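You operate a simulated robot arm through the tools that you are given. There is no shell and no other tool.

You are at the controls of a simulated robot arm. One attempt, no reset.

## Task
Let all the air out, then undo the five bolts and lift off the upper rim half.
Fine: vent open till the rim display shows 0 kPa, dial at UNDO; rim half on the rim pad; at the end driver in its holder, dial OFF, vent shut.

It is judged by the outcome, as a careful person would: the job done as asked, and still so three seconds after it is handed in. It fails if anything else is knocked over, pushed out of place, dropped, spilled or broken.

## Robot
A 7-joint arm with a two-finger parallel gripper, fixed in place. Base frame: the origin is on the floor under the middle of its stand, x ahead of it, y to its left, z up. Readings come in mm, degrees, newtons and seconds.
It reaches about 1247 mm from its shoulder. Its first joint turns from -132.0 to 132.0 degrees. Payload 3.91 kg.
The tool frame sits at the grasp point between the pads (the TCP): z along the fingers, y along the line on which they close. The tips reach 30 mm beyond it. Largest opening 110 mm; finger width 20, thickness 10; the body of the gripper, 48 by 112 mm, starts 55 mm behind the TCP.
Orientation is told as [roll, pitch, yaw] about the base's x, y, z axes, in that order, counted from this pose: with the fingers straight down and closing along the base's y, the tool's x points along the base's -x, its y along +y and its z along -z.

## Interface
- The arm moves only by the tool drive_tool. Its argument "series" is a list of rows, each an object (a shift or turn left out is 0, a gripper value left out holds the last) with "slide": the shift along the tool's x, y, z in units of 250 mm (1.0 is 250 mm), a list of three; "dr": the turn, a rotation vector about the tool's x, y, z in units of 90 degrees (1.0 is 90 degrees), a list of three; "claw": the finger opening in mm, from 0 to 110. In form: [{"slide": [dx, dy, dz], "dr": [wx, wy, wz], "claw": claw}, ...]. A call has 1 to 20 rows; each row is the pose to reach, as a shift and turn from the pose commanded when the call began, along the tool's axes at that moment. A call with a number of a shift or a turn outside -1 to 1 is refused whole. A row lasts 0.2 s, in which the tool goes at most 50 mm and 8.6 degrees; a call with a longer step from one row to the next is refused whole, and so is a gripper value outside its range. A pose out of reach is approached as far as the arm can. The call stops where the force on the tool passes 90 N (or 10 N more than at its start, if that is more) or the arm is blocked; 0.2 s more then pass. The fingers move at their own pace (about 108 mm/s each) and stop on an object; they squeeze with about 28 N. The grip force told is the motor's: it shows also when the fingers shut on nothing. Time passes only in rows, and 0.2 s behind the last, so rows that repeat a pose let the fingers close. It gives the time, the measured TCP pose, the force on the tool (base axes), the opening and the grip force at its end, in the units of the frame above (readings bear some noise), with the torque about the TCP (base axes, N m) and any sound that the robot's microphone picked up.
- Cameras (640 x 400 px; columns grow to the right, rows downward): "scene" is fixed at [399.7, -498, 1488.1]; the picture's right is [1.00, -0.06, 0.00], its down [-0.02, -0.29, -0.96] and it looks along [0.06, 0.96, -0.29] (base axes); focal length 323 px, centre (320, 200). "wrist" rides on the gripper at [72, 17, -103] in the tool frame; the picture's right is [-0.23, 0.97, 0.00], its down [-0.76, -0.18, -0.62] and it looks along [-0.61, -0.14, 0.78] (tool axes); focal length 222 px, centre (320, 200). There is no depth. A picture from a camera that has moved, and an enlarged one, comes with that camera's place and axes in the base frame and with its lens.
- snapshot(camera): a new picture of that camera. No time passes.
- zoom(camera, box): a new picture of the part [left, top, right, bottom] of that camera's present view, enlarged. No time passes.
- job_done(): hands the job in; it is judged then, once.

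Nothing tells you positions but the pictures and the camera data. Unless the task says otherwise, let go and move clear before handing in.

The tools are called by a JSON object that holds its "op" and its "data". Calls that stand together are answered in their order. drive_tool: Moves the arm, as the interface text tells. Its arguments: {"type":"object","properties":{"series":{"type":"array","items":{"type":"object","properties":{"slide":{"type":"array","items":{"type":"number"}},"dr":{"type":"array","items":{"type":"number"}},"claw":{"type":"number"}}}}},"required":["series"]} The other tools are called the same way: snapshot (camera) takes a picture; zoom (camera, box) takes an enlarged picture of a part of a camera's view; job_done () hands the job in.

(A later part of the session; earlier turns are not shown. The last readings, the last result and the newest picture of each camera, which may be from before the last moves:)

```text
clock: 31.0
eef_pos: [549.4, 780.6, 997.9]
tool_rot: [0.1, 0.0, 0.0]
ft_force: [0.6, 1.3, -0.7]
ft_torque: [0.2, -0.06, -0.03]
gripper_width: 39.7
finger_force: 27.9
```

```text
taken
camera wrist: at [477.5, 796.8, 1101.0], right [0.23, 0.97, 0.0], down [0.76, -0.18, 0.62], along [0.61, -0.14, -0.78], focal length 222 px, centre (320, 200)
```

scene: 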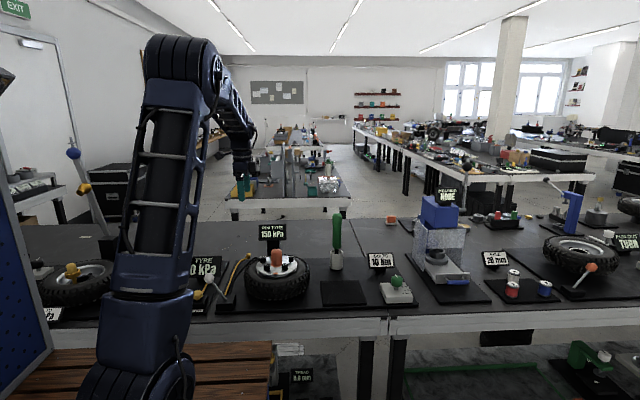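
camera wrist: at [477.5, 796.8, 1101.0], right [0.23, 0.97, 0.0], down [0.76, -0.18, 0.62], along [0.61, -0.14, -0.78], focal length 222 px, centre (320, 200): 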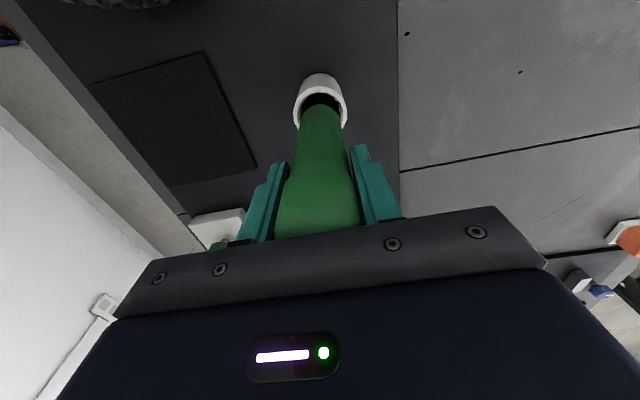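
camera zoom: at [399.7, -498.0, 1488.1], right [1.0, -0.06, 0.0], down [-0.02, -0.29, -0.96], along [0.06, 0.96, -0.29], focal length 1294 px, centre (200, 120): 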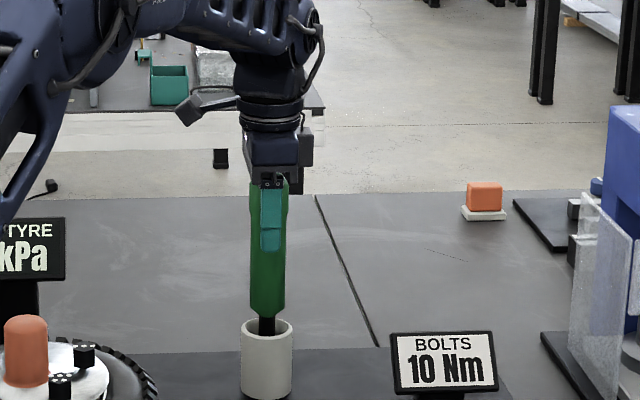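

The driver is gripped at 39.7 mm. I'll lift it straight out of the holder and look at its socket end.

{"op": "drive_tool", "data": {"series": [{"slide": [0, 0, -0.1]}, {"slide": [0, 0, -0.22]}, {"slide": [0, 0, -0.36]}, {"slide": [0, 0, -0.52]}, {"slide": [0, 0, -0.68]}, {"slide": [0, 0, -0.8]}, {"slide": [0, 0, -0.8]}]}}

{"op": "zoom", "data": {"camera": "scene", "box": [290, 120, 390, 270]}}

{"op": "snapshot", "data": {"camera": "wrist"}}

```text
clock: 32.6
eef_pos: [548.3, 779.5, 1200.8]
tool_rot: [-0.1, 0.0, -0.1]
ft_force: [0.2, 0.6, -6.5]
ft_torque: [-0.01, -0.01, 0.0]
gripper_width: 39.7
finger_force: 28.1
```

```text
2.67 times, centred on (340, 195) of scene
camera zoom: at [399.7, -498.0, 1488.1], right [1.0, -0.06, 0.0], down [-0.02, -0.29, -0.96], along [0.06, 0.96, -0.29], focal length 862 px, centre (267, 213)
```

zoom: 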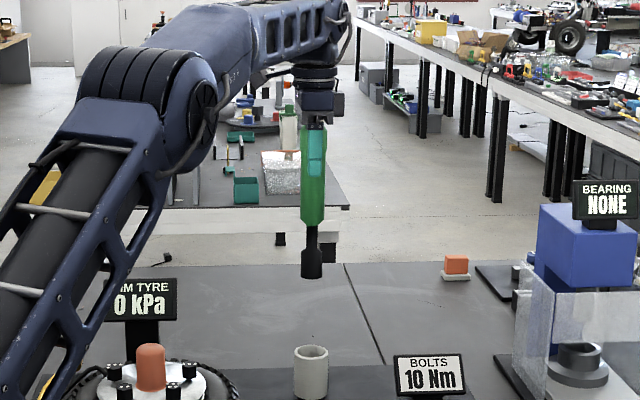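

```text
taken
camera wrist: at [475.7, 796.8, 1302.7], right [0.23, 0.97, 0.0], down [0.76, -0.18, 0.62], along [0.61, -0.14, -0.78], focal length 222 px, centre (320, 200)
```

wrist: 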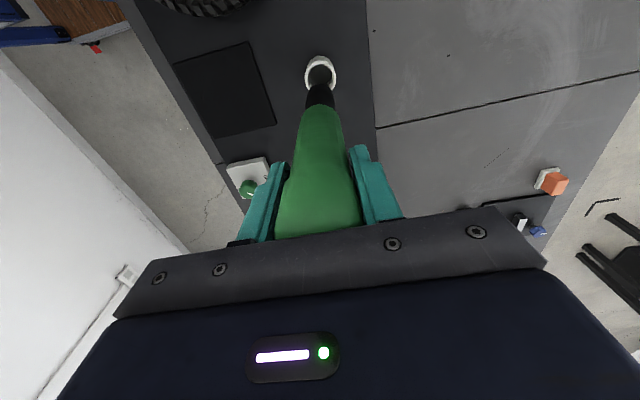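

The driver is out, with a black socket ending about 204 mm below the grip point. I make the bolts a 60 mm-radius star around (303.5, 650). I'll check the tip alignment in the wrist view.

{"op": "zoom", "data": {"camera": "wrist", "box": [270, 40, 370, 180]}}

```text
2.86 times, centred on (320, 110) of wrist
camera zoom: at [475.7, 796.8, 1302.7], right [0.23, 0.97, 0.0], down [0.76, -0.18, 0.62], along [0.61, -0.14, -0.78], focal length 635 px, centre (320, 457)
```

zoom: 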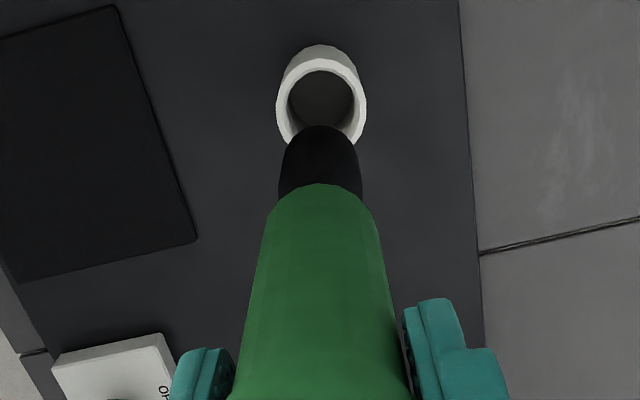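

The socket sits on the tool axis, as hoped. I'll carry it to above bolt #1 at (303.5, 710) and check alignment.

{"op": "drive_tool", "data": {"series": [{"slide": [0.14, -0.04, 0]}, {"slide": [0.3, -0.085, 0]}, {"slide": [0.46, -0.13, 0]}, {"slide": [0.62, -0.175, 0]}, {"slide": [0.78, -0.22, 0]}, {"slide": [0.9, -0.255, 0]}, {"slide": [0.98, -0.278, 0]}, {"slide": [0.98, -0.278, 0]}]}}

{"op": "snapshot", "data": {"camera": "wrist"}}

{"op": "zoom", "data": {"camera": "scene", "box": [210, 150, 350, 310]}}

```text
clock: 34.4
eef_pos: [303.1, 709.8, 1201.3]
tool_rot: [0.1, 0.0, 0.0]
ft_force: [0.5, 0.0, -5.9]
ft_torque: [-0.01, 0.01, -0.02]
gripper_width: 39.6
finger_force: 28.0
```

```text
taken
camera wrist: at [230.8, 727.2, 1304.4], right [0.23, 0.97, 0.0], down [0.76, -0.18, 0.62], along [0.61, -0.14, -0.78], focal length 222 px, centre (320, 200)
```

wrist: 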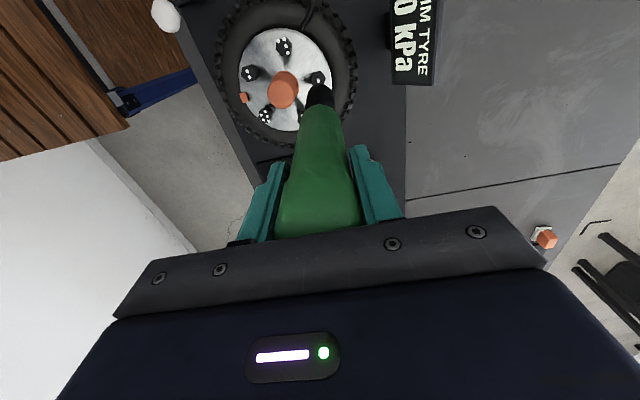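

```text
2.50 times, centred on (280, 230) of scene
camera zoom: at [399.7, -498.0, 1488.1], right [1.0, -0.06, 0.0], down [-0.02, -0.29, -0.96], along [0.06, 0.96, -0.29], focal length 808 px, centre (420, 125)
```

zoom: 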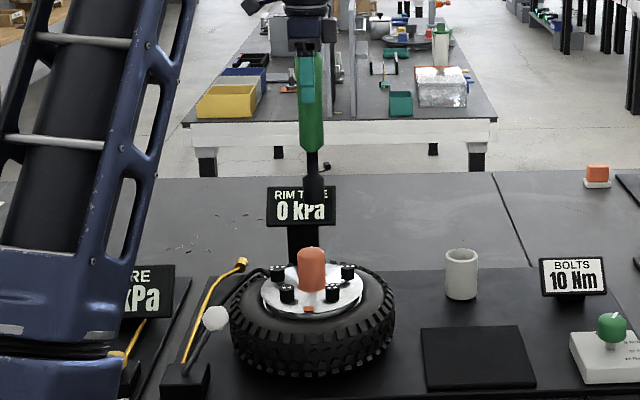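

{"op": "zoom", "data": {"camera": "wrist", "box": [225, 10, 365, 140]}}

```text
3.08 times, centred on (295, 75) of wrist
camera zoom: at [230.8, 727.2, 1304.4], right [0.23, 0.97, 0.0], down [0.76, -0.18, 0.62], along [0.61, -0.14, -0.78], focal length 684 px, centre (397, 585)
```

zoom: 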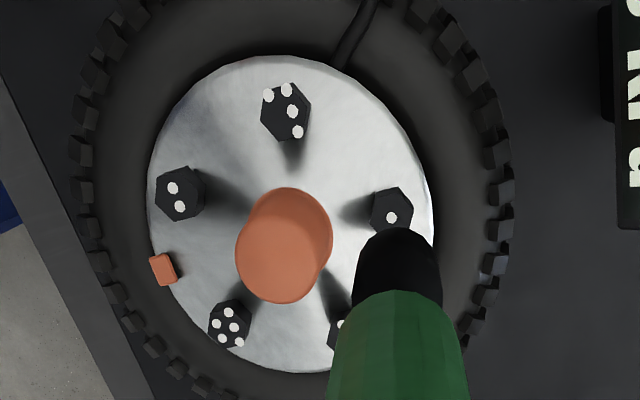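

Combining views, the bolt circle centres at (301, 649.5) with R≈58 and bolt tops at z≈905. I'll centre on bolt #1 and descend to just above it.

{"op": "drive_tool", "data": {"series": [{"slide": [0.007, -0.008, 0.08]}, {"slide": [0.007, -0.008, 0.16]}, {"slide": [0.007, -0.008, 0.24]}, {"slide": [0.007, -0.008, 0.29]}, {"slide": [0.007, -0.008, 0.29]}]}}

{"op": "zoom", "data": {"camera": "wrist", "box": [225, 10, 365, 140]}}

{"op": "zoom", "data": {"camera": "scene", "box": [240, 210, 320, 300]}}

```text
clock: 35.6
eef_pos: [299.7, 708.6, 1128.4]
tool_rot: [0.0, 0.0, 0.1]
ft_force: [-0.7, 0.1, -5.1]
ft_torque: [0.02, -0.03, 0.04]
gripper_width: 39.7
finger_force: 27.7
```

```text
3.08 times, centred on (295, 75) of wrist
camera zoom: at [227.6, 724.3, 1230.3], right [0.23, 0.97, 0.0], down [0.76, -0.18, 0.62], along [0.61, -0.14, -0.78], focal length 684 px, centre (397, 585)
```

zoom: 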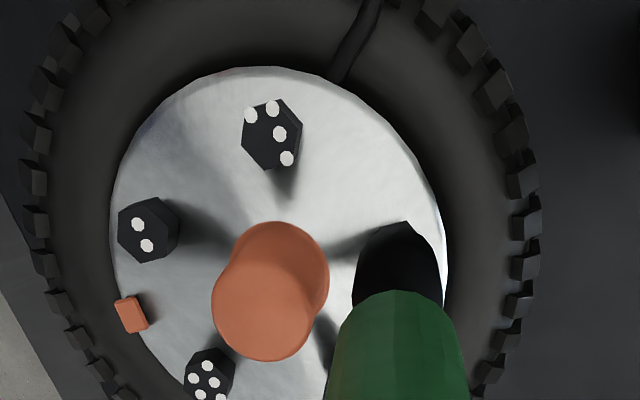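

```text
4.44 times, centred on (280, 255) of scene
camera zoom: at [399.7, -498.0, 1488.1], right [1.0, -0.06, 0.0], down [-0.02, -0.29, -0.96], along [0.06, 0.96, -0.29], focal length 1437 px, centre (498, -44)
```

zoom: 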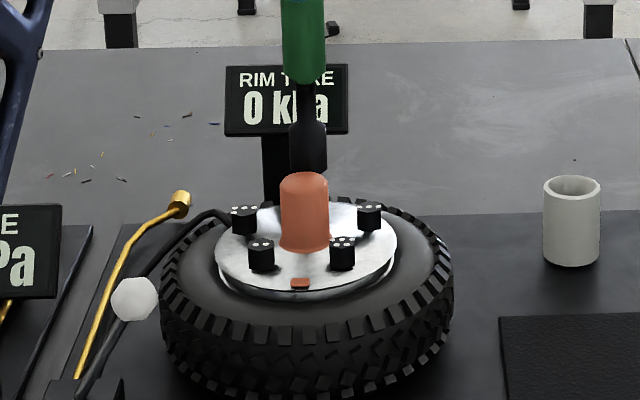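

The socket is hiding bolt #1 just as predicted for correct alignment. I'll go down slowly, watching the force.

{"op": "drive_tool", "data": {"series": [{"slide": [-0.004, -0.003, 0.02]}, {"slide": [-0.005, -0.004, 0.04]}, {"slide": [-0.005, -0.004, 0.06]}, {"slide": [-0.005, -0.004, 0.08]}, {"slide": [-0.005, -0.004, 0.08]}]}}

{"op": "zoom", "data": {"camera": "wrist", "box": [225, 10, 365, 140]}}

```text
clock: 36.8
eef_pos: [302.1, 704.8, 1106.9]
tool_rot: [0.1, 0.0, 0.1]
ft_force: [-0.2, 0.5, -6.4]
ft_torque: [-0.02, 0.0, 0.02]
gripper_width: 39.7
finger_force: 28.1
```

```text
3.08 times, centred on (295, 75) of wrist
camera zoom: at [229.8, 722.2, 1209.5], right [0.23, 0.97, 0.0], down [0.76, -0.18, 0.62], along [0.61, -0.14, -0.78], focal length 684 px, centre (397, 585)
```

zoom: 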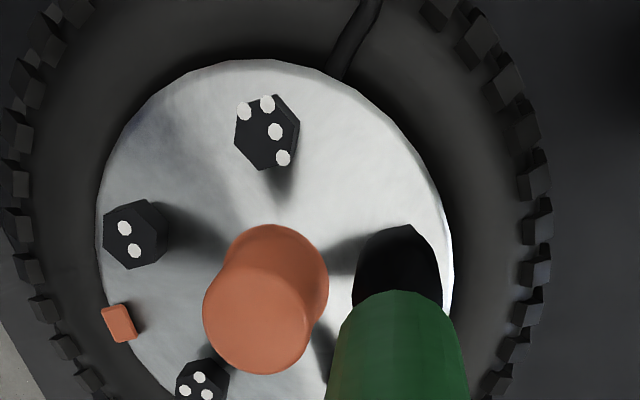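

{"op": "drive_tool", "data": {"series": [{"slide": [0.003, 0.003, 0.015]}, {"slide": [0.003, 0.003, 0.03]}, {"slide": [0.003, 0.003, 0.045]}, {"slide": [0.003, 0.003, 0.06]}, {"slide": [0.003, 0.003, 0.06]}]}}

{"op": "zoom", "data": {"camera": "wrist", "box": [225, 10, 365, 140]}}

{"op": "zoom", "data": {"camera": "scene", "box": [240, 210, 320, 300]}}

```text
clock: 38.0
eef_pos: [302.5, 704.7, 1097.8]
tool_rot: [0.5, -0.1, 0.1]
ft_force: [-2.5, -5.4, 73.2]
ft_torque: [-1.0, 0.36, 0.05]
gripper_width: 39.7
finger_force: 27.5
```

```text
3.08 times, centred on (295, 75) of wrist
camera zoom: at [230.2, 721.0, 1200.4], right [0.23, 0.97, 0.01], down [0.76, -0.18, 0.62], along [0.61, -0.14, -0.78], focal length 684 px, centre (397, 585)
```

zoom: 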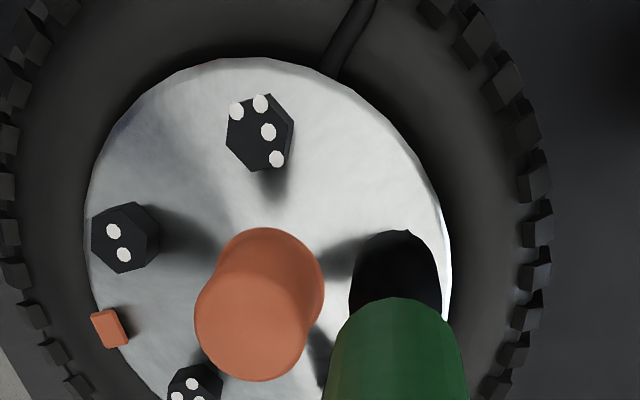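

```text
4.44 times, centred on (280, 255) of scene
camera zoom: at [399.7, -498.0, 1488.1], right [1.0, -0.06, 0.0], down [-0.02, -0.29, -0.96], along [0.06, 0.96, -0.29], focal length 1437 px, centre (498, -44)
```

zoom: 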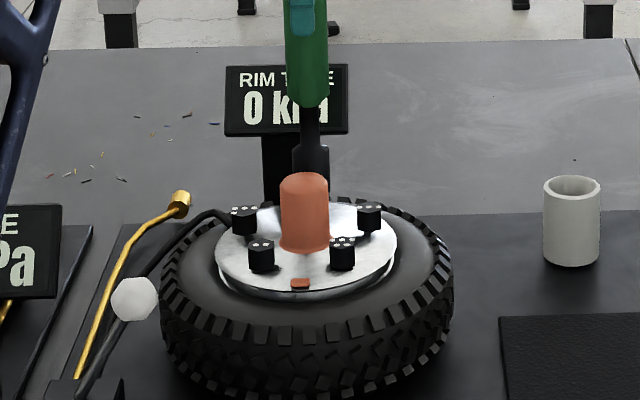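

The socket is resting on bolt #1, but 73 N is more than I need. I'll ease the pressure, dwell, and see whether it turns.

{"op": "drive_tool", "data": {"series": [{"slide": [0, 0.004, -0.012]}, {"slide": [0, 0.004, -0.012]}, {"slide": [0, 0.004, -0.012]}, {"slide": [0, 0.004, -0.012]}]}}

{"op": "zoom", "data": {"camera": "scene", "box": [240, 180, 340, 280]}}

{"op": "snapshot", "data": {"camera": "wrist"}}

```text
clock: 39.0
eef_pos: [301.6, 705.6, 1096.7]
tool_rot: [0.0, 0.0, 0.0]
ft_force: [0.6, -6.6, 53.5]
ft_torque: [-1.2, 0.02, 0.03]
gripper_width: 40.0
finger_force: 28.3
```

```text
4.00 times, centred on (290, 230) of scene
camera zoom: at [399.7, -498.0, 1488.1], right [1.0, -0.06, 0.0], down [-0.02, -0.29, -0.96], along [0.06, 0.96, -0.29], focal length 1294 px, centre (440, 80)
```

zoom: 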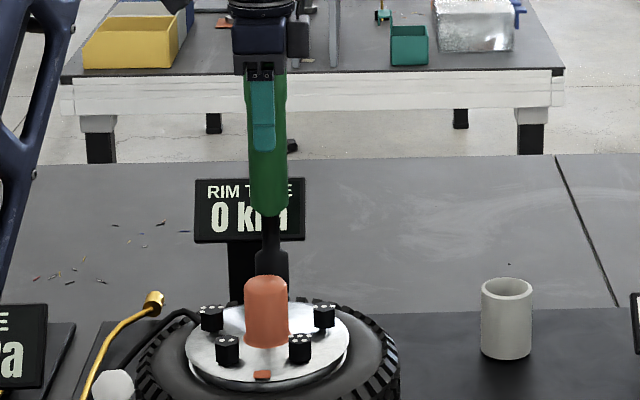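

```text
taken
camera wrist: at [230.5, 722.4, 1200.3], right [0.23, 0.97, 0.0], down [0.76, -0.18, 0.62], along [0.61, -0.14, -0.78], focal length 222 px, centre (320, 200)
```

wrist: 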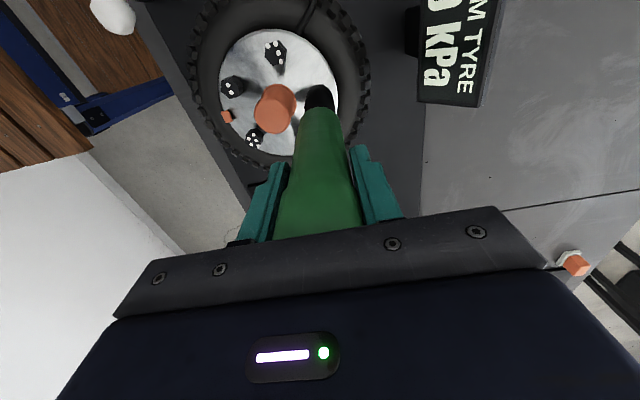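

{"op": "zoom", "data": {"camera": "wrist", "box": [285, 70, 355, 120]}}

{"op": "zoom", "data": {"camera": "scene", "box": [260, 220, 320, 270]}}

```text
8.00 times, centred on (320, 95) of wrist
camera zoom: at [230.5, 722.4, 1200.3], right [0.23, 0.97, 0.0], down [0.76, -0.18, 0.62], along [0.61, -0.14, -0.78], focal length 1777 px, centre (320, 1040)
```

zoom: 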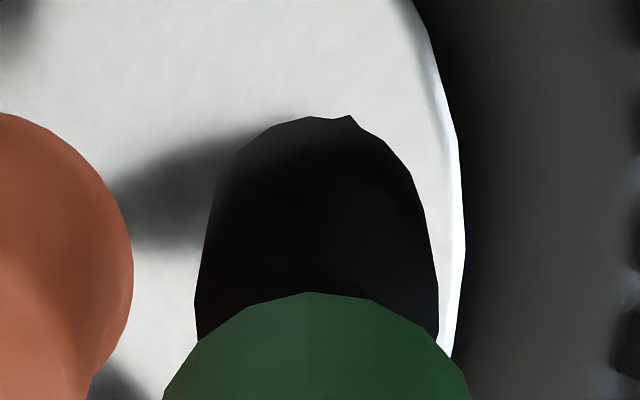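

```text
8.00 times, centred on (290, 245) of scene
camera zoom: at [399.7, -498.0, 1488.1], right [1.0, -0.06, 0.0], down [-0.02, -0.29, -0.96], along [0.06, 0.96, -0.29], focal length 2587 px, centre (560, -160)
```

zoom: 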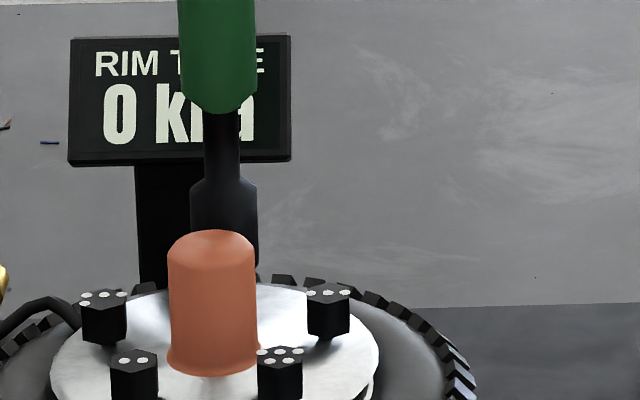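

From the force and torque readings, the contact is off-centre by about (-2.5, +2.5) mm. I'll lift a little, shift that way and press down again gently.

{"op": "drive_tool", "data": {"series": [{"slide": [0, 0, -0.04]}, {"slide": [0, 0, -0.06]}, {"slide": [0.009, 0.009, -0.06]}, {"slide": [0.009, 0.009, -0.06]}]}}

{"op": "drive_tool", "data": {"series": [{"slide": [0, 0, 0.02]}, {"slide": [0, 0, 0.035]}, {"slide": [0, 0, 0.045]}, {"slide": [0, 0, 0.052]}, {"slide": [0, 0, 0.052]}]}}

```text
clock: 40.0
eef_pos: [301.1, 709.1, 1113.3]
tool_rot: [0.0, -0.1, 0.0]
ft_force: [0.1, -0.3, -5.5]
ft_torque: [0.02, -0.02, 0.02]
gripper_width: 39.4
finger_force: 28.1
```

```text
clock: 41.2
eef_pos: [299.8, 708.2, 1097.3]
tool_rot: [0.0, 0.0, 0.0]
ft_force: [-0.8, -0.8, -0.3]
ft_torque: [-0.21, -0.03, 0.01]
gripper_width: 40.0
finger_force: 28.2
```

{"op": "drive_tool", "data": {"series": [{"slide": [0, 0, 0.01]}, {"slide": [0, 0, 0.014]}, {"slide": [0, 0, 0.014]}, {"slide": [0, 0, 0.014]}, {"slide": [0, 0, 0.014]}, {"slide": [0, 0, 0.014]}]}}

{"op": "zoom", "data": {"camera": "wrist", "box": [285, 70, 355, 120]}}

{"op": "zoom", "data": {"camera": "scene", "box": [260, 220, 320, 270]}}

```text
clock: 42.6
eef_pos: [299.0, 708.2, 1098.3]
tool_rot: [0.3, -0.1, 0.1]
ft_force: [-0.7, -4.1, 58.6]
ft_torque: [-0.76, -0.19, -0.03]
gripper_width: 39.7
finger_force: 27.9
```

```text
8.00 times, centred on (320, 95) of wrist
camera zoom: at [227.5, 724.4, 1200.4], right [0.23, 0.97, 0.0], down [0.76, -0.18, 0.62], along [0.61, -0.14, -0.78], focal length 1777 px, centre (320, 1040)
```

zoom: 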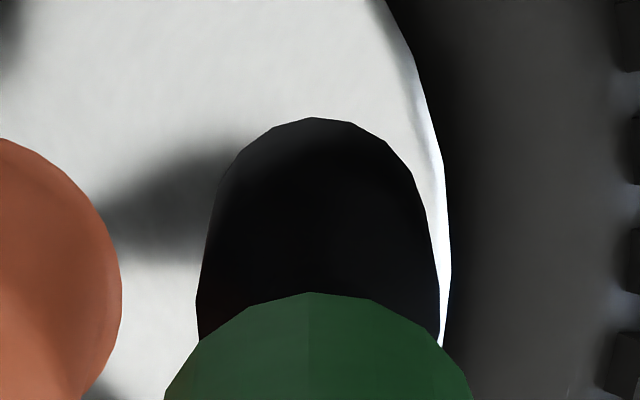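

```text
8.00 times, centred on (290, 245) of scene
camera zoom: at [399.7, -498.0, 1488.1], right [1.0, -0.06, 0.0], down [-0.02, -0.29, -0.96], along [0.06, 0.96, -0.29], focal length 2587 px, centre (560, -160)
```

zoom: 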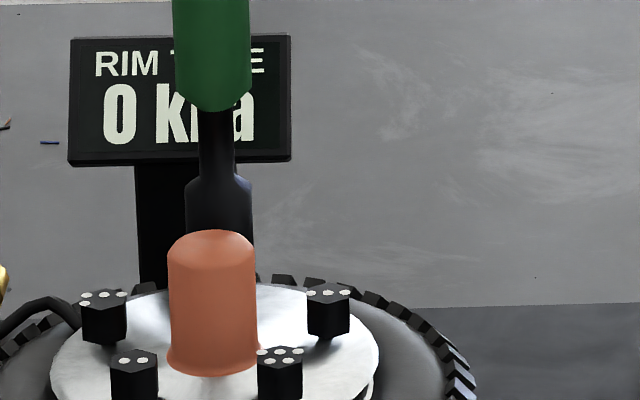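

The socket is now centred over bolt #1 and resting on it, but nothing has happened. I'll lighten the press and turn counter-clockwise to see if the hex engages or loosens.

{"op": "drive_tool", "data": {"series": [{"slide": [0, 0, -0.006], "dr": [0, 0, -0.04]}, {"slide": [0, 0, -0.006], "dr": [0, 0, -0.09]}, {"slide": [0, 0, -0.006], "dr": [0, 0, -0.14]}, {"slide": [0, 0, -0.006], "dr": [0, 0, -0.19]}, {"slide": [0, 0, -0.006], "dr": [0, 0, -0.24]}, {"slide": [0, 0, -0.006], "dr": [0, 0, -0.24]}]}}

{"op": "zoom", "data": {"camera": "scene", "box": [260, 220, 320, 270]}}

```text
clock: 44.0
eef_pos: [300.2, 706.8, 1098.6]
tool_rot: [0.1, -0.1, 21.7]
ft_force: [-4.1, -7.0, 57.3]
ft_torque: [-1.36, 0.62, 0.01]
gripper_width: 39.7
finger_force: 28.0
```

```text
8.00 times, centred on (290, 245) of scene
camera zoom: at [399.7, -498.0, 1488.1], right [1.0, -0.06, 0.0], down [-0.02, -0.29, -0.96], along [0.06, 0.96, -0.29], focal length 2587 px, centre (560, -160)
```

zoom: 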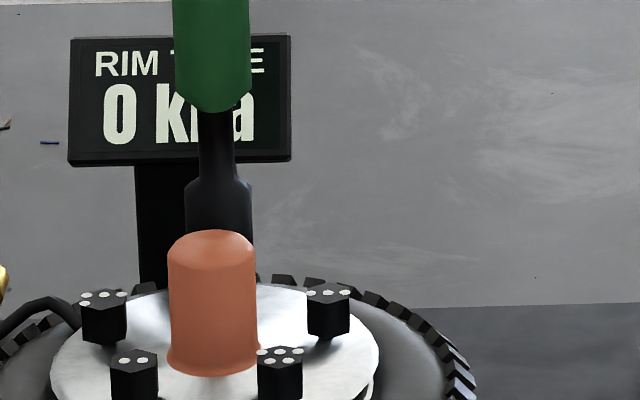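

The force hasn't changed and there's no yaw torque, so I'll lift off and see whether bolt #1 has changed.

{"op": "drive_tool", "data": {"series": [{"slide": [0, 0, -0.05]}, {"slide": [0, 0, -0.15]}, {"slide": [0, 0, -0.3]}, {"slide": [0, 0, -0.4]}, {"slide": [0, 0, -0.4]}]}}

{"op": "zoom", "data": {"camera": "wrist", "box": [245, 10, 385, 140]}}

{"op": "zoom", "data": {"camera": "scene", "box": [240, 190, 340, 290]}}

```text
clock: 45.2
eef_pos: [301.5, 708.1, 1195.6]
tool_rot: [0.0, 0.0, 21.6]
ft_force: [0.4, 0.1, -6.4]
ft_torque: [0.0, 0.01, 0.01]
gripper_width: 39.7
finger_force: 28.4
```

```text
3.08 times, centred on (315, 75) of wrist
camera zoom: at [228.3, 697.4, 1298.0], right [-0.15, 0.99, 0.0], down [0.77, 0.12, 0.62], along [0.62, 0.09, -0.78], focal length 684 px, centre (335, 585)
```

zoom: 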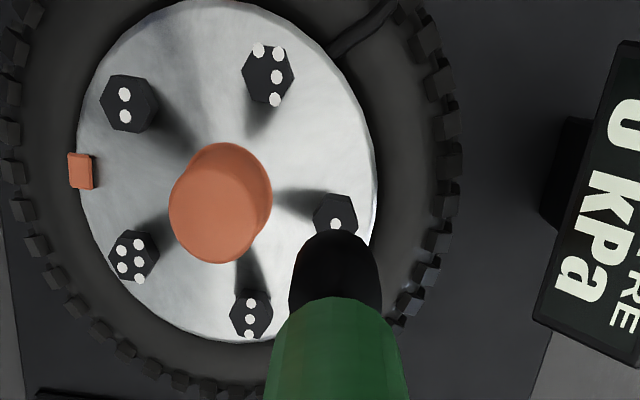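

```text
4.00 times, centred on (290, 240) of scene
camera zoom: at [399.7, -498.0, 1488.1], right [1.0, -0.06, 0.0], down [-0.02, -0.29, -0.96], along [0.06, 0.96, -0.29], focal length 1294 px, centre (440, 40)
```

zoom: 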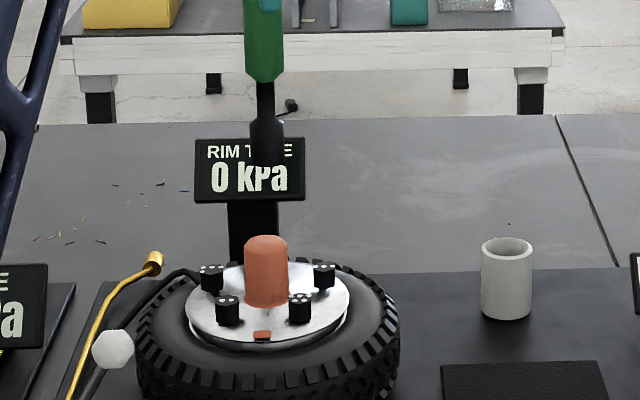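

{"op": "zoom", "data": {"camera": "scene", "box": [260, 190, 320, 240]}}

{"op": "zoom", "data": {"camera": "wrist", "box": [290, 60, 350, 110]}}

```text
8.00 times, centred on (290, 215) of scene
camera zoom: at [399.7, -498.0, 1488.1], right [1.0, -0.06, 0.0], down [-0.02, -0.29, -0.96], along [0.06, 0.96, -0.29], focal length 2587 px, centre (560, 80)
```

zoom: 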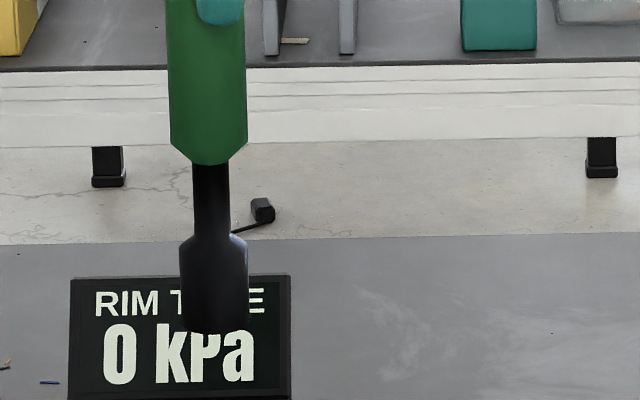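

```text
8.00 times, centred on (320, 85) of wrist
camera zoom: at [228.3, 697.4, 1298.0], right [-0.15, 0.99, 0.0], down [0.77, 0.12, 0.62], along [0.62, 0.09, -0.78], focal length 1777 px, centre (320, 1120)
```

zoom: 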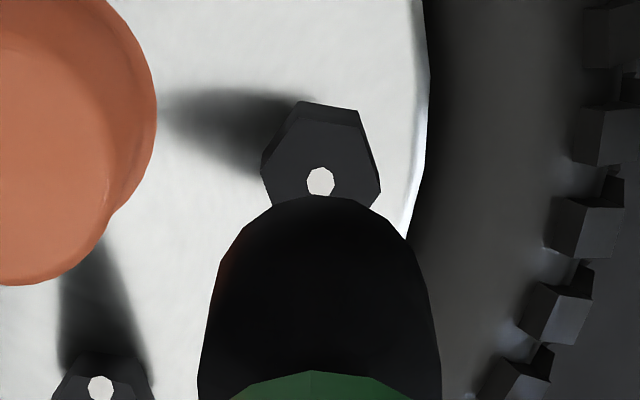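

The socket tip is about 196 mm below the grip, so it was resting on the bolt top at z≈902 without dropping over the hex. I'll return to my earlier viewing pose to compare bolt #1 with the earlier picture.

{"op": "drive_tool", "data": {"series": [{"slide": [0, 0, -0.01], "dr": [0, 0, 0.08]}, {"slide": [0, 0, -0.02], "dr": [0, 0, 0.16]}, {"slide": [0, 0, -0.026], "dr": [0, 0, 0.24]}, {"slide": [0, 0, -0.026], "dr": [0, 0, 0.24]}]}}

{"op": "drive_tool", "data": {"series": [{"slide": [0.1, -0.09, 0]}, {"slide": [0.2, -0.18, 0]}, {"slide": [0.3, -0.27, 0]}, {"slide": [0.408, -0.356, 0]}, {"slide": [0.408, -0.356, 0]}]}}

{"op": "zoom", "data": {"camera": "wrist", "box": [280, 40, 420, 190]}}

{"op": "zoom", "data": {"camera": "wrist", "box": [350, 90, 410, 140]}}

```text
clock: 46.2
eef_pos: [299.7, 708.9, 1202.5]
tool_rot: [-0.1, -0.1, 0.0]
ft_force: [0.2, -0.2, -5.8]
ft_torque: [-0.01, -0.03, 0.02]
gripper_width: 39.8
finger_force: 27.6
```

```text
clock: 47.4
eef_pos: [197.9, 620.4, 1201.9]
tool_rot: [0.0, 0.0, 0.0]
ft_force: [0.3, 0.0, -7.1]
ft_torque: [0.0, 0.02, 0.01]
gripper_width: 39.9
finger_force: 28.3
```

```text
2.67 times, centred on (350, 115) of wrist
camera zoom: at [126.0, 637.3, 1304.9], right [0.23, 0.97, 0.0], down [0.76, -0.18, 0.62], along [0.61, -0.14, -0.78], focal length 592 px, centre (240, 427)
```

zoom: 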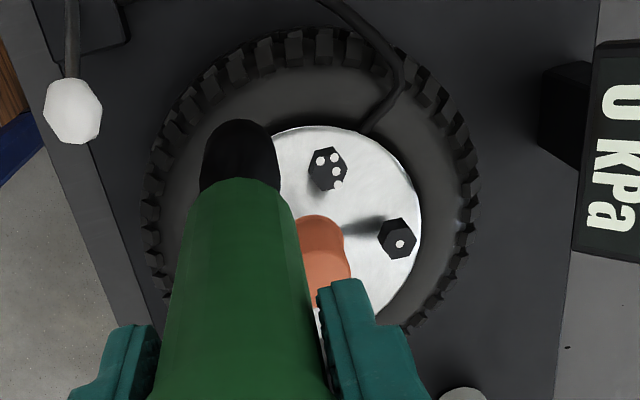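

```text
8.00 times, centred on (380, 115) of wrist
camera zoom: at [126.0, 637.3, 1304.9], right [0.23, 0.97, 0.0], down [0.76, -0.18, 0.62], along [0.61, -0.14, -0.78], focal length 1777 px, centre (-160, 880)
```

zoom: 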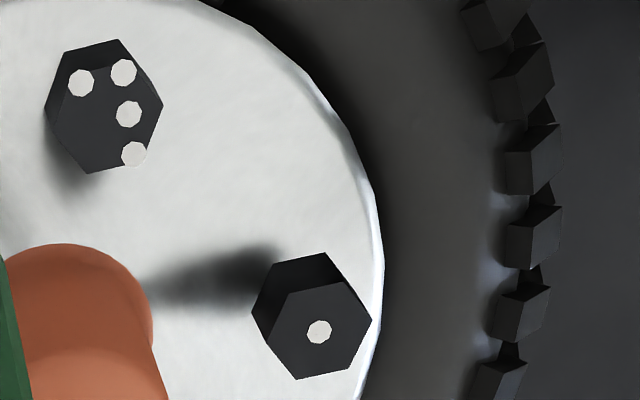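

Bolt #1 looks unchanged, so the socket hasn't gone over the hex. I'll move to clear air and tilt the driver moderately toward the scene camera to see its socket opening.

{"op": "drive_tool", "data": {"series": [{"slide": [-0.15, 0, -0.06]}, {"slide": [-0.3, 0, -0.12]}, {"slide": [-0.45, 0, -0.18]}, {"slide": [-0.6, 0, -0.24]}, {"slide": [-0.6, 0, -0.24]}]}}

{"op": "drive_tool", "data": {"series": [{"dr": [0.06, 0, 0]}, {"dr": [0.13, 0, 0]}, {"dr": [0.2, 0, 0]}, {"dr": [0.27, 0, 0]}, {"dr": [0.34, 0, 0]}, {"dr": [0.41, 0, 0]}, {"dr": [0.48, 0, 0]}, {"dr": [0.48, 0, 0]}]}}

{"op": "snapshot", "data": {"camera": "scene"}}

```text
clock: 48.6
eef_pos: [346.9, 619.6, 1259.4]
tool_rot: [0.0, 0.1, 0.0]
ft_force: [-0.6, -0.1, -5.7]
ft_torque: [0.01, 0.03, 0.0]
gripper_width: 39.8
finger_force: 28.1
```

```text
clock: 50.4
eef_pos: [334.5, 595.8, 1242.7]
tool_rot: [-40.7, -0.2, 1.0]
ft_force: [2.8, -1.5, -5.8]
ft_torque: [0.29, 0.03, 0.0]
gripper_width: 39.7
finger_force: 28.2
out of reach, approached as far as the arm can: row 6, 7, 8
```

```text
taken
```

scene: 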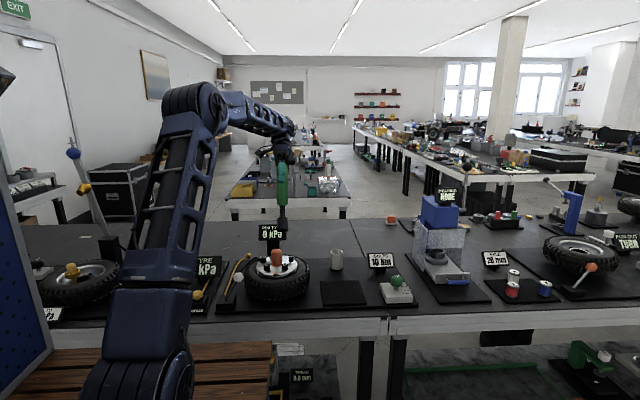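

{"op": "zoom", "data": {"camera": "scene", "box": [255, 155, 315, 235]}}

{"op": "zoom", "data": {"camera": "scene", "box": [267, 195, 297, 235]}}

```text
5.00 times, centred on (285, 195) of scene
camera zoom: at [399.7, -498.0, 1488.1], right [1.0, -0.06, 0.0], down [-0.02, -0.29, -0.96], along [0.06, 0.96, -0.29], focal length 1617 px, centre (495, 225)
```

zoom: 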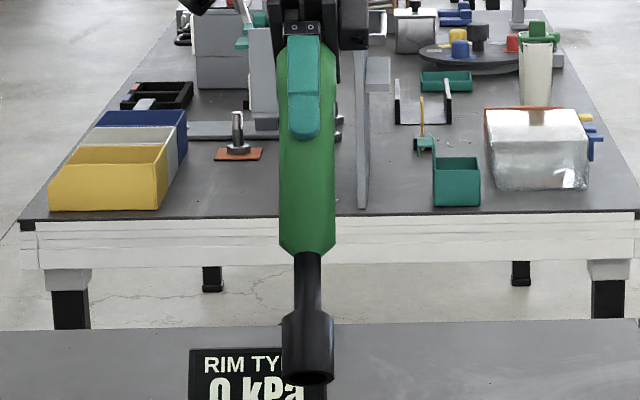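

```text
10.00 times, centred on (282, 215) of scene
camera zoom: at [399.7, -498.0, 1488.1], right [1.0, -0.06, 0.0], down [-0.02, -0.29, -0.96], along [0.06, 0.96, -0.29], focal length 3234 px, centre (700, 50)
```

zoom: 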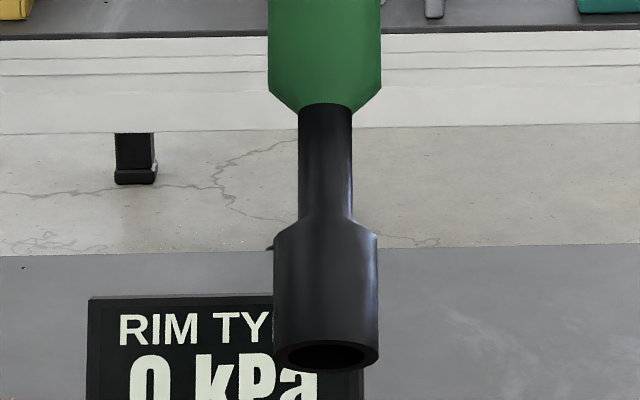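

The socket is hollow: bore about 27 mm against about 25 mm across the bolt corners, so I need roughly 1 mm accuracy. I'll straighten up and hover over bolt #2, which the scene camera can see, to calibrate precisely.

{"op": "drive_tool", "data": {"series": [{"dr": [-0.07, 0, 0]}, {"dr": [-0.14, 0, 0]}, {"dr": [-0.21, 0, 0]}, {"dr": [-0.28, 0, 0]}, {"dr": [-0.35, 0, 0]}, {"dr": [-0.42, 0, 0]}, {"dr": [-0.48, 0, 0]}, {"dr": [-0.48, 0, 0]}]}}

```text
clock: 52.2
eef_pos: [332.8, 597.5, 1242.9]
tool_rot: [0.1, 0.0, 0.0]
ft_force: [0.4, 0.1, -6.0]
ft_torque: [0.01, -0.01, -0.02]
gripper_width: 39.5
finger_force: 28.0
```

{"op": "drive_tool", "data": {"series": [{"slide": [-0.0036, 0.02, 0.12]}, {"slide": [-0.0036, 0.02, 0.24]}, {"slide": [-0.0036, 0.02, 0.36]}, {"slide": [-0.0036, 0.02, 0.44]}, {"slide": [-0.0036, 0.02, 0.48]}, {"slide": [-0.0036, 0.02, 0.48]}]}}

{"op": "zoom", "data": {"camera": "scene", "box": [265, 230, 315, 270]}}

{"op": "zoom", "data": {"camera": "wrist", "box": [285, 60, 355, 110]}}

```text
clock: 53.6
eef_pos: [334.6, 600.4, 1121.0]
tool_rot: [0.0, 0.0, 0.0]
ft_force: [0.7, 1.0, -6.2]
ft_torque: [0.03, 0.03, 0.01]
gripper_width: 39.5
finger_force: 27.8
```

```text
10.00 times, centred on (290, 250) of scene
camera zoom: at [399.7, -498.0, 1488.1], right [1.0, -0.06, 0.0], down [-0.02, -0.29, -0.96], along [0.06, 0.96, -0.29], focal length 3234 px, centre (620, -300)
```

zoom: 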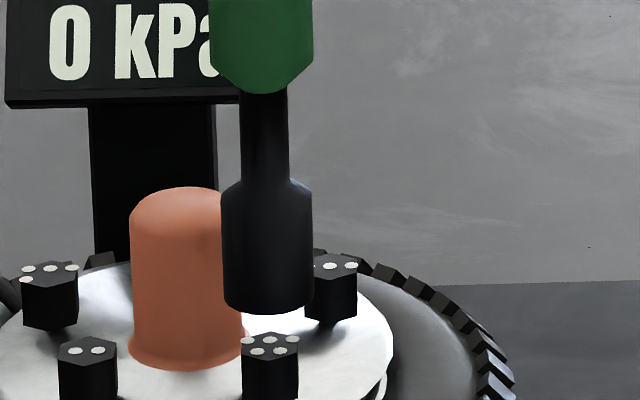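

```text
8.00 times, centred on (320, 85) of wrist
camera zoom: at [262.8, 617.7, 1224.1], right [0.23, 0.97, 0.0], down [0.76, -0.18, 0.62], along [0.61, -0.14, -0.78], focal length 1777 px, centre (320, 1120)
```

zoom: 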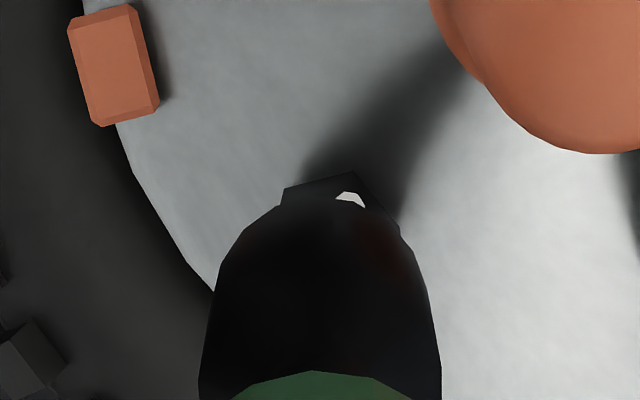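

{"op": "zoom", "data": {"camera": "scene", "box": [365, 250, 425, 310]}}

{"op": "zoom", "data": {"camera": "scene", "box": [220, 215, 300, 275]}}

```text
6.67 times, centred on (395, 280) of scene
camera zoom: at [399.7, -498.0, 1488.1], right [1.0, -0.06, 0.0], down [-0.02, -0.29, -0.96], along [0.06, 0.96, -0.29], focal length 2156 px, centre (-180, -333)
```

zoom: 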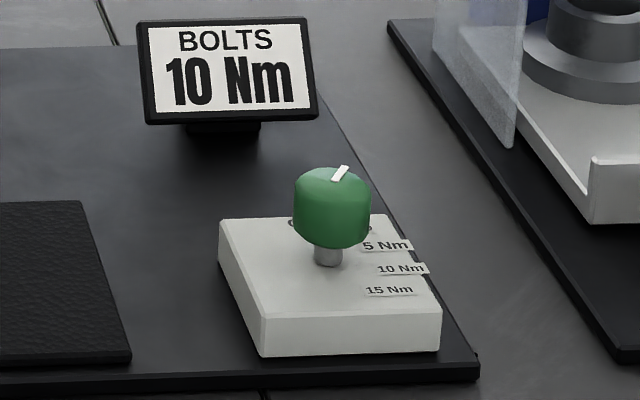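

```text
6.67 times, centred on (260, 245) of scene
camera zoom: at [399.7, -498.0, 1488.1], right [1.0, -0.06, 0.0], down [-0.02, -0.29, -0.96], along [0.06, 0.96, -0.29], focal length 2156 px, centre (720, -100)
```

zoom: 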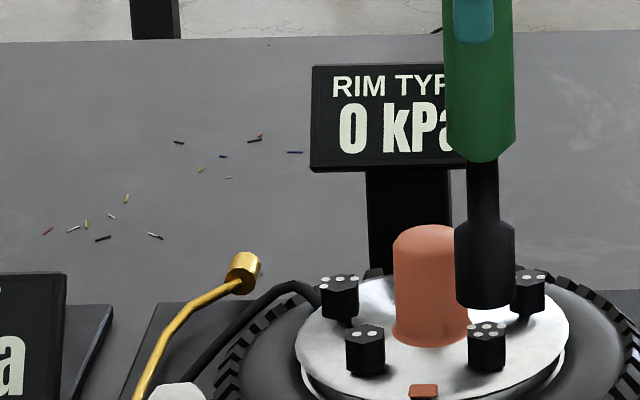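

The dial still points at UNDO. Bolt #5 is visible to both cameras, so I'll centre on it (y +1.5 mm) and press lightly to see what happens.

{"op": "drive_tool", "data": {"series": [{"slide": [0, 0.006, 0.02]}, {"slide": [0, 0.006, 0.04]}, {"slide": [0, 0.006, 0.06]}, {"slide": [0, 0.006, 0.07]}, {"slide": [0, 0.006, 0.07]}]}}

{"op": "zoom", "data": {"camera": "scene", "box": [265, 230, 315, 270]}}

{"op": "zoom", "data": {"camera": "wrist", "box": [285, 60, 355, 110]}}

```text
clock: 54.8
eef_pos: [333.0, 602.6, 1106.0]
tool_rot: [0.1, -0.1, 0.0]
ft_force: [-1.3, -0.1, -6.9]
ft_torque: [0.0, -0.02, 0.01]
gripper_width: 40.0
finger_force: 28.2
```

```text
10.00 times, centred on (290, 250) of scene
camera zoom: at [399.7, -498.0, 1488.1], right [1.0, -0.06, 0.0], down [-0.02, -0.29, -0.96], along [0.06, 0.96, -0.29], focal length 3234 px, centre (620, -300)
```

zoom: 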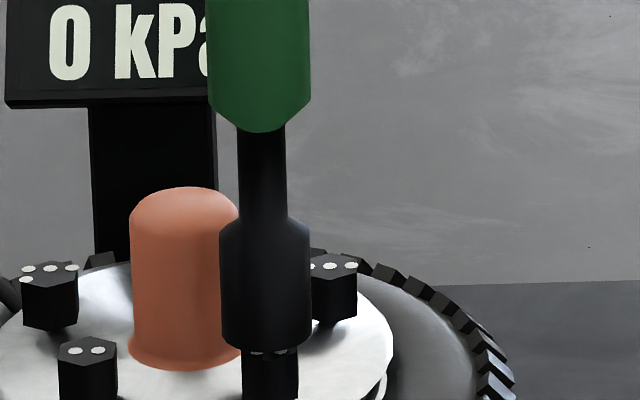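

```text
8.00 times, centred on (320, 85) of wrist
camera zoom: at [261.4, 619.8, 1207.8], right [0.23, 0.97, 0.0], down [0.76, -0.18, 0.62], along [0.61, -0.14, -0.78], focal length 1777 px, centre (320, 1120)
```

zoom: 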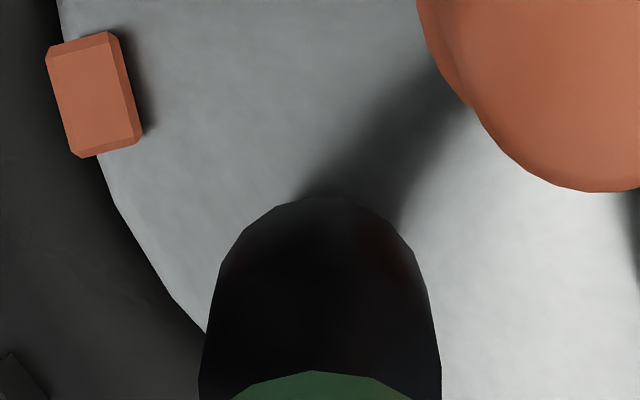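

{"op": "drive_tool", "data": {"series": [{"slide": [-0.005, 0, 0.01]}, {"slide": [-0.005, 0, 0.02]}, {"slide": [-0.005, 0, 0.03]}, {"slide": [-0.005, 0, 0.036]}, {"slide": [-0.005, 0, 0.036]}]}}

{"op": "zoom", "data": {"camera": "scene", "box": [265, 230, 315, 270]}}

```text
clock: 56.0
eef_pos: [334.9, 601.3, 1099.0]
tool_rot: [0.2, 0.0, 0.0]
ft_force: [-2.0, -7.6, 34.6]
ft_torque: [-1.5, 0.24, -0.02]
gripper_width: 39.6
finger_force: 28.3
```

```text
10.00 times, centred on (290, 250) of scene
camera zoom: at [399.7, -498.0, 1488.1], right [1.0, -0.06, 0.0], down [-0.02, -0.29, -0.96], along [0.06, 0.96, -0.29], focal length 3234 px, centre (620, -300)
```

zoom: 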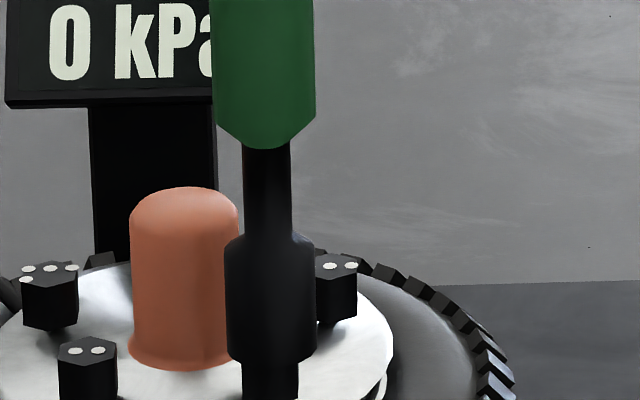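

Contact again at z≈1099 with the pressure centred, so the rim of the socket may be riding on the hex corners. I'll lighten the press and sweep yaw to about 32° to see if it drops on.

{"op": "drive_tool", "data": {"series": [{"slide": [0.002, 0, -0.006], "dr": [0, 0, -0.06]}, {"slide": [0.002, 0, -0.006], "dr": [0, 0, -0.12]}, {"slide": [0.002, 0, -0.006], "dr": [0, 0, -0.18]}, {"slide": [0.002, 0, -0.006], "dr": [0, 0, -0.24]}, {"slide": [0.002, 0, -0.006], "dr": [0, 0, -0.28]}, {"slide": [0.002, 0, -0.006], "dr": [0, 0, -0.32]}, {"slide": [0.002, 0, -0.006], "dr": [0, 0, -0.36]}, {"slide": [0.002, 0, -0.006], "dr": [0, 0, -0.36]}]}}

{"op": "zoom", "data": {"camera": "scene", "box": [265, 230, 315, 270]}}

{"op": "zoom", "data": {"camera": "wrist", "box": [285, 60, 355, 110]}}

```text
clock: 57.8
eef_pos: [332.6, 603.2, 1098.1]
tool_rot: [0.1, 0.0, 32.5]
ft_force: [-6.8, 9.2, 36.5]
ft_torque: [1.45, 1.4, 0.03]
gripper_width: 39.9
finger_force: 27.7
```

```text
10.00 times, centred on (290, 250) of scene
camera zoom: at [399.7, -498.0, 1488.1], right [1.0, -0.06, 0.0], down [-0.02, -0.29, -0.96], along [0.06, 0.96, -0.29], focal length 3234 px, centre (620, -300)
```

zoom: 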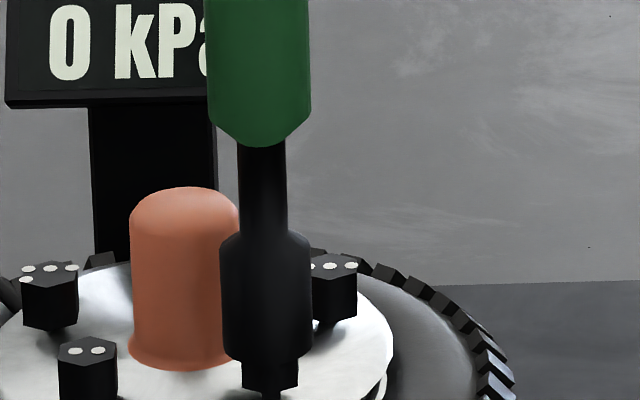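

```text
8.00 times, centred on (320, 85) of wrist
camera zoom: at [263.0, 577.9, 1201.0], right [-0.33, 0.94, 0.0], down [0.74, 0.26, 0.62], along [0.59, 0.21, -0.78], focal length 1777 px, centre (320, 1120)
```

zoom: 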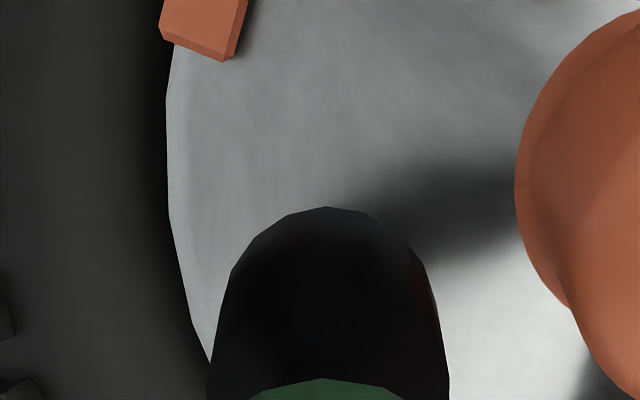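

Something has changed: bolt #5's head now sits higher, with a thin shank showing below it. I'll hold here for a moment and see whether it keeps rising by itself.

{"op": "drive_tool", "data": {"series": [{"slide": [0, 0, -0.004]}, {"slide": [0, 0, -0.004]}, {"slide": [0, 0, -0.004]}, {"slide": [0, 0, -0.004]}]}}

{"op": "zoom", "data": {"camera": "scene", "box": [265, 235, 315, 275]}}

```text
clock: 58.8
eef_pos: [335.0, 602.6, 1098.6]
tool_rot: [0.0, 0.1, 32.4]
ft_force: [-6.3, 10.0, 23.0]
ft_torque: [1.62, 1.16, 0.01]
gripper_width: 40.3
finger_force: 27.9
```

```text
10.00 times, centred on (290, 255) of scene
camera zoom: at [399.7, -498.0, 1488.1], right [1.0, -0.06, 0.0], down [-0.02, -0.29, -0.96], along [0.06, 0.96, -0.29], focal length 3234 px, centre (620, -350)
```

zoom: 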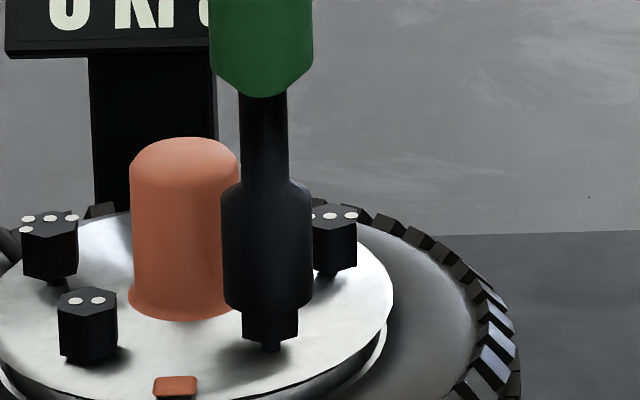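

Bolt #5's head is about 7 mm higher than its neighbour #2, so it looks undone. I'll lift off and check #5 and #1 from above.

{"op": "drive_tool", "data": {"series": [{"slide": [0, 0, -0.04]}, {"slide": [0, 0, -0.1]}, {"slide": [0, 0, -0.2], "dr": [0, 0, 0.09]}, {"slide": [0, 0, -0.3], "dr": [0, 0, 0.18]}, {"slide": [0, 0, -0.4], "dr": [0, 0, 0.27]}, {"slide": [0, 0, -0.4], "dr": [0, 0, 0.36]}, {"slide": [0, 0, -0.4], "dr": [0, 0, 0.36]}]}}

{"op": "zoom", "data": {"camera": "scene", "box": [250, 235, 310, 275]}}

{"op": "zoom", "data": {"camera": "wrist", "box": [250, 10, 390, 140]}}

```text
clock: 60.4
eef_pos: [334.7, 601.0, 1199.5]
tool_rot: [0.0, 0.1, 0.0]
ft_force: [-0.1, 0.6, -5.5]
ft_torque: [0.0, 0.02, -0.01]
gripper_width: 39.7
finger_force: 28.1
```

```text
10.00 times, centred on (280, 255) of scene
camera zoom: at [399.7, -498.0, 1488.1], right [1.0, -0.06, 0.0], down [-0.02, -0.29, -0.96], along [0.06, 0.96, -0.29], focal length 3234 px, centre (720, -350)
```

zoom: 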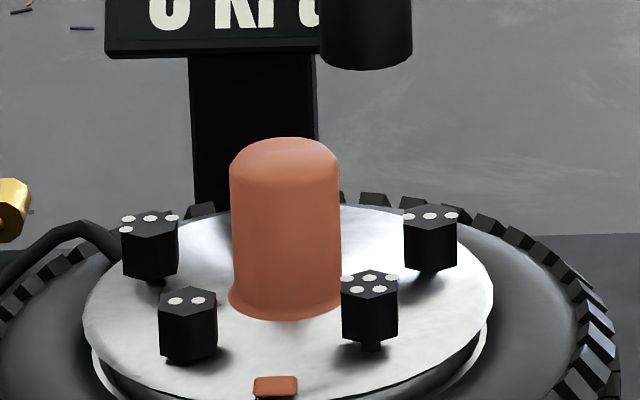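

```text
3.08 times, centred on (320, 75) of wrist
camera zoom: at [263.3, 619.0, 1301.1], right [0.23, 0.97, 0.0], down [0.76, -0.18, 0.62], along [0.61, -0.14, -0.78], focal length 684 px, centre (320, 585)
```

zoom: 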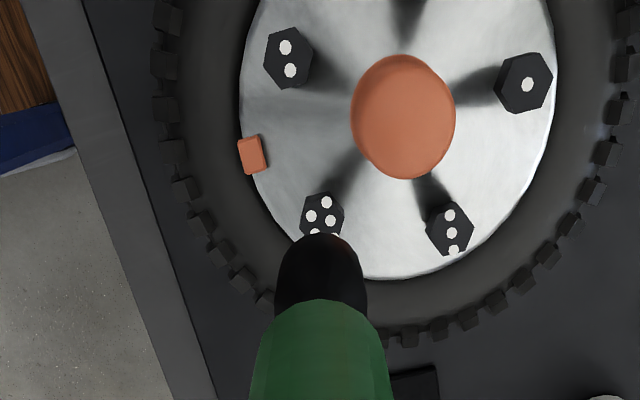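

{"op": "zoom", "data": {"camera": "wrist", "box": [340, 20, 410, 80]}}

{"op": "zoom", "data": {"camera": "wrist", "box": [285, 10, 355, 70]}}

```text
6.67 times, centred on (375, 50) of wrist
camera zoom: at [263.3, 619.0, 1301.1], right [0.23, 0.97, 0.0], down [0.76, -0.18, 0.62], along [0.61, -0.14, -0.78], focal length 1481 px, centre (-47, 1200)
```

zoom: 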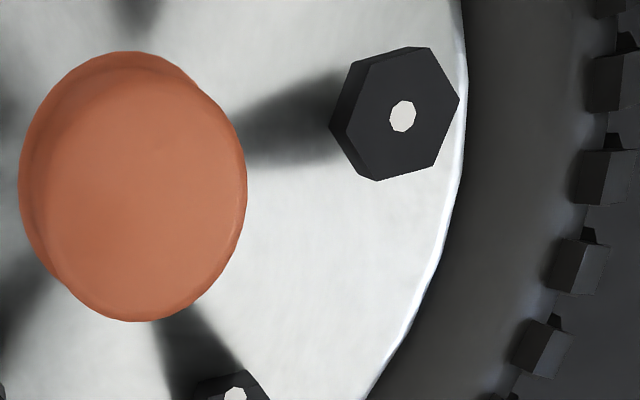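

```text
6.67 times, centred on (320, 40) of wrist
camera zoom: at [263.3, 619.0, 1301.1], right [0.23, 0.97, 0.0], down [0.76, -0.18, 0.62], along [0.61, -0.14, -0.78], focal length 1481 px, centre (320, 1267)
```

zoom: 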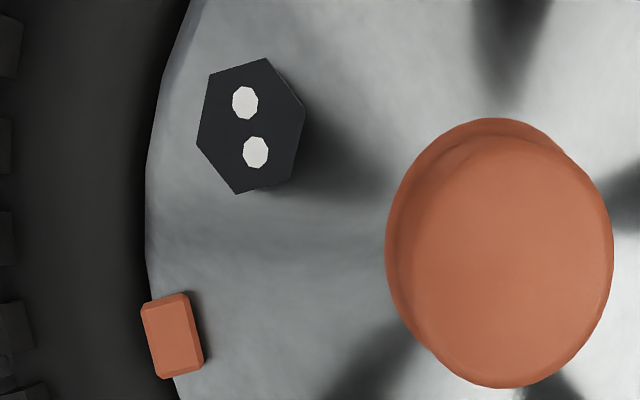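

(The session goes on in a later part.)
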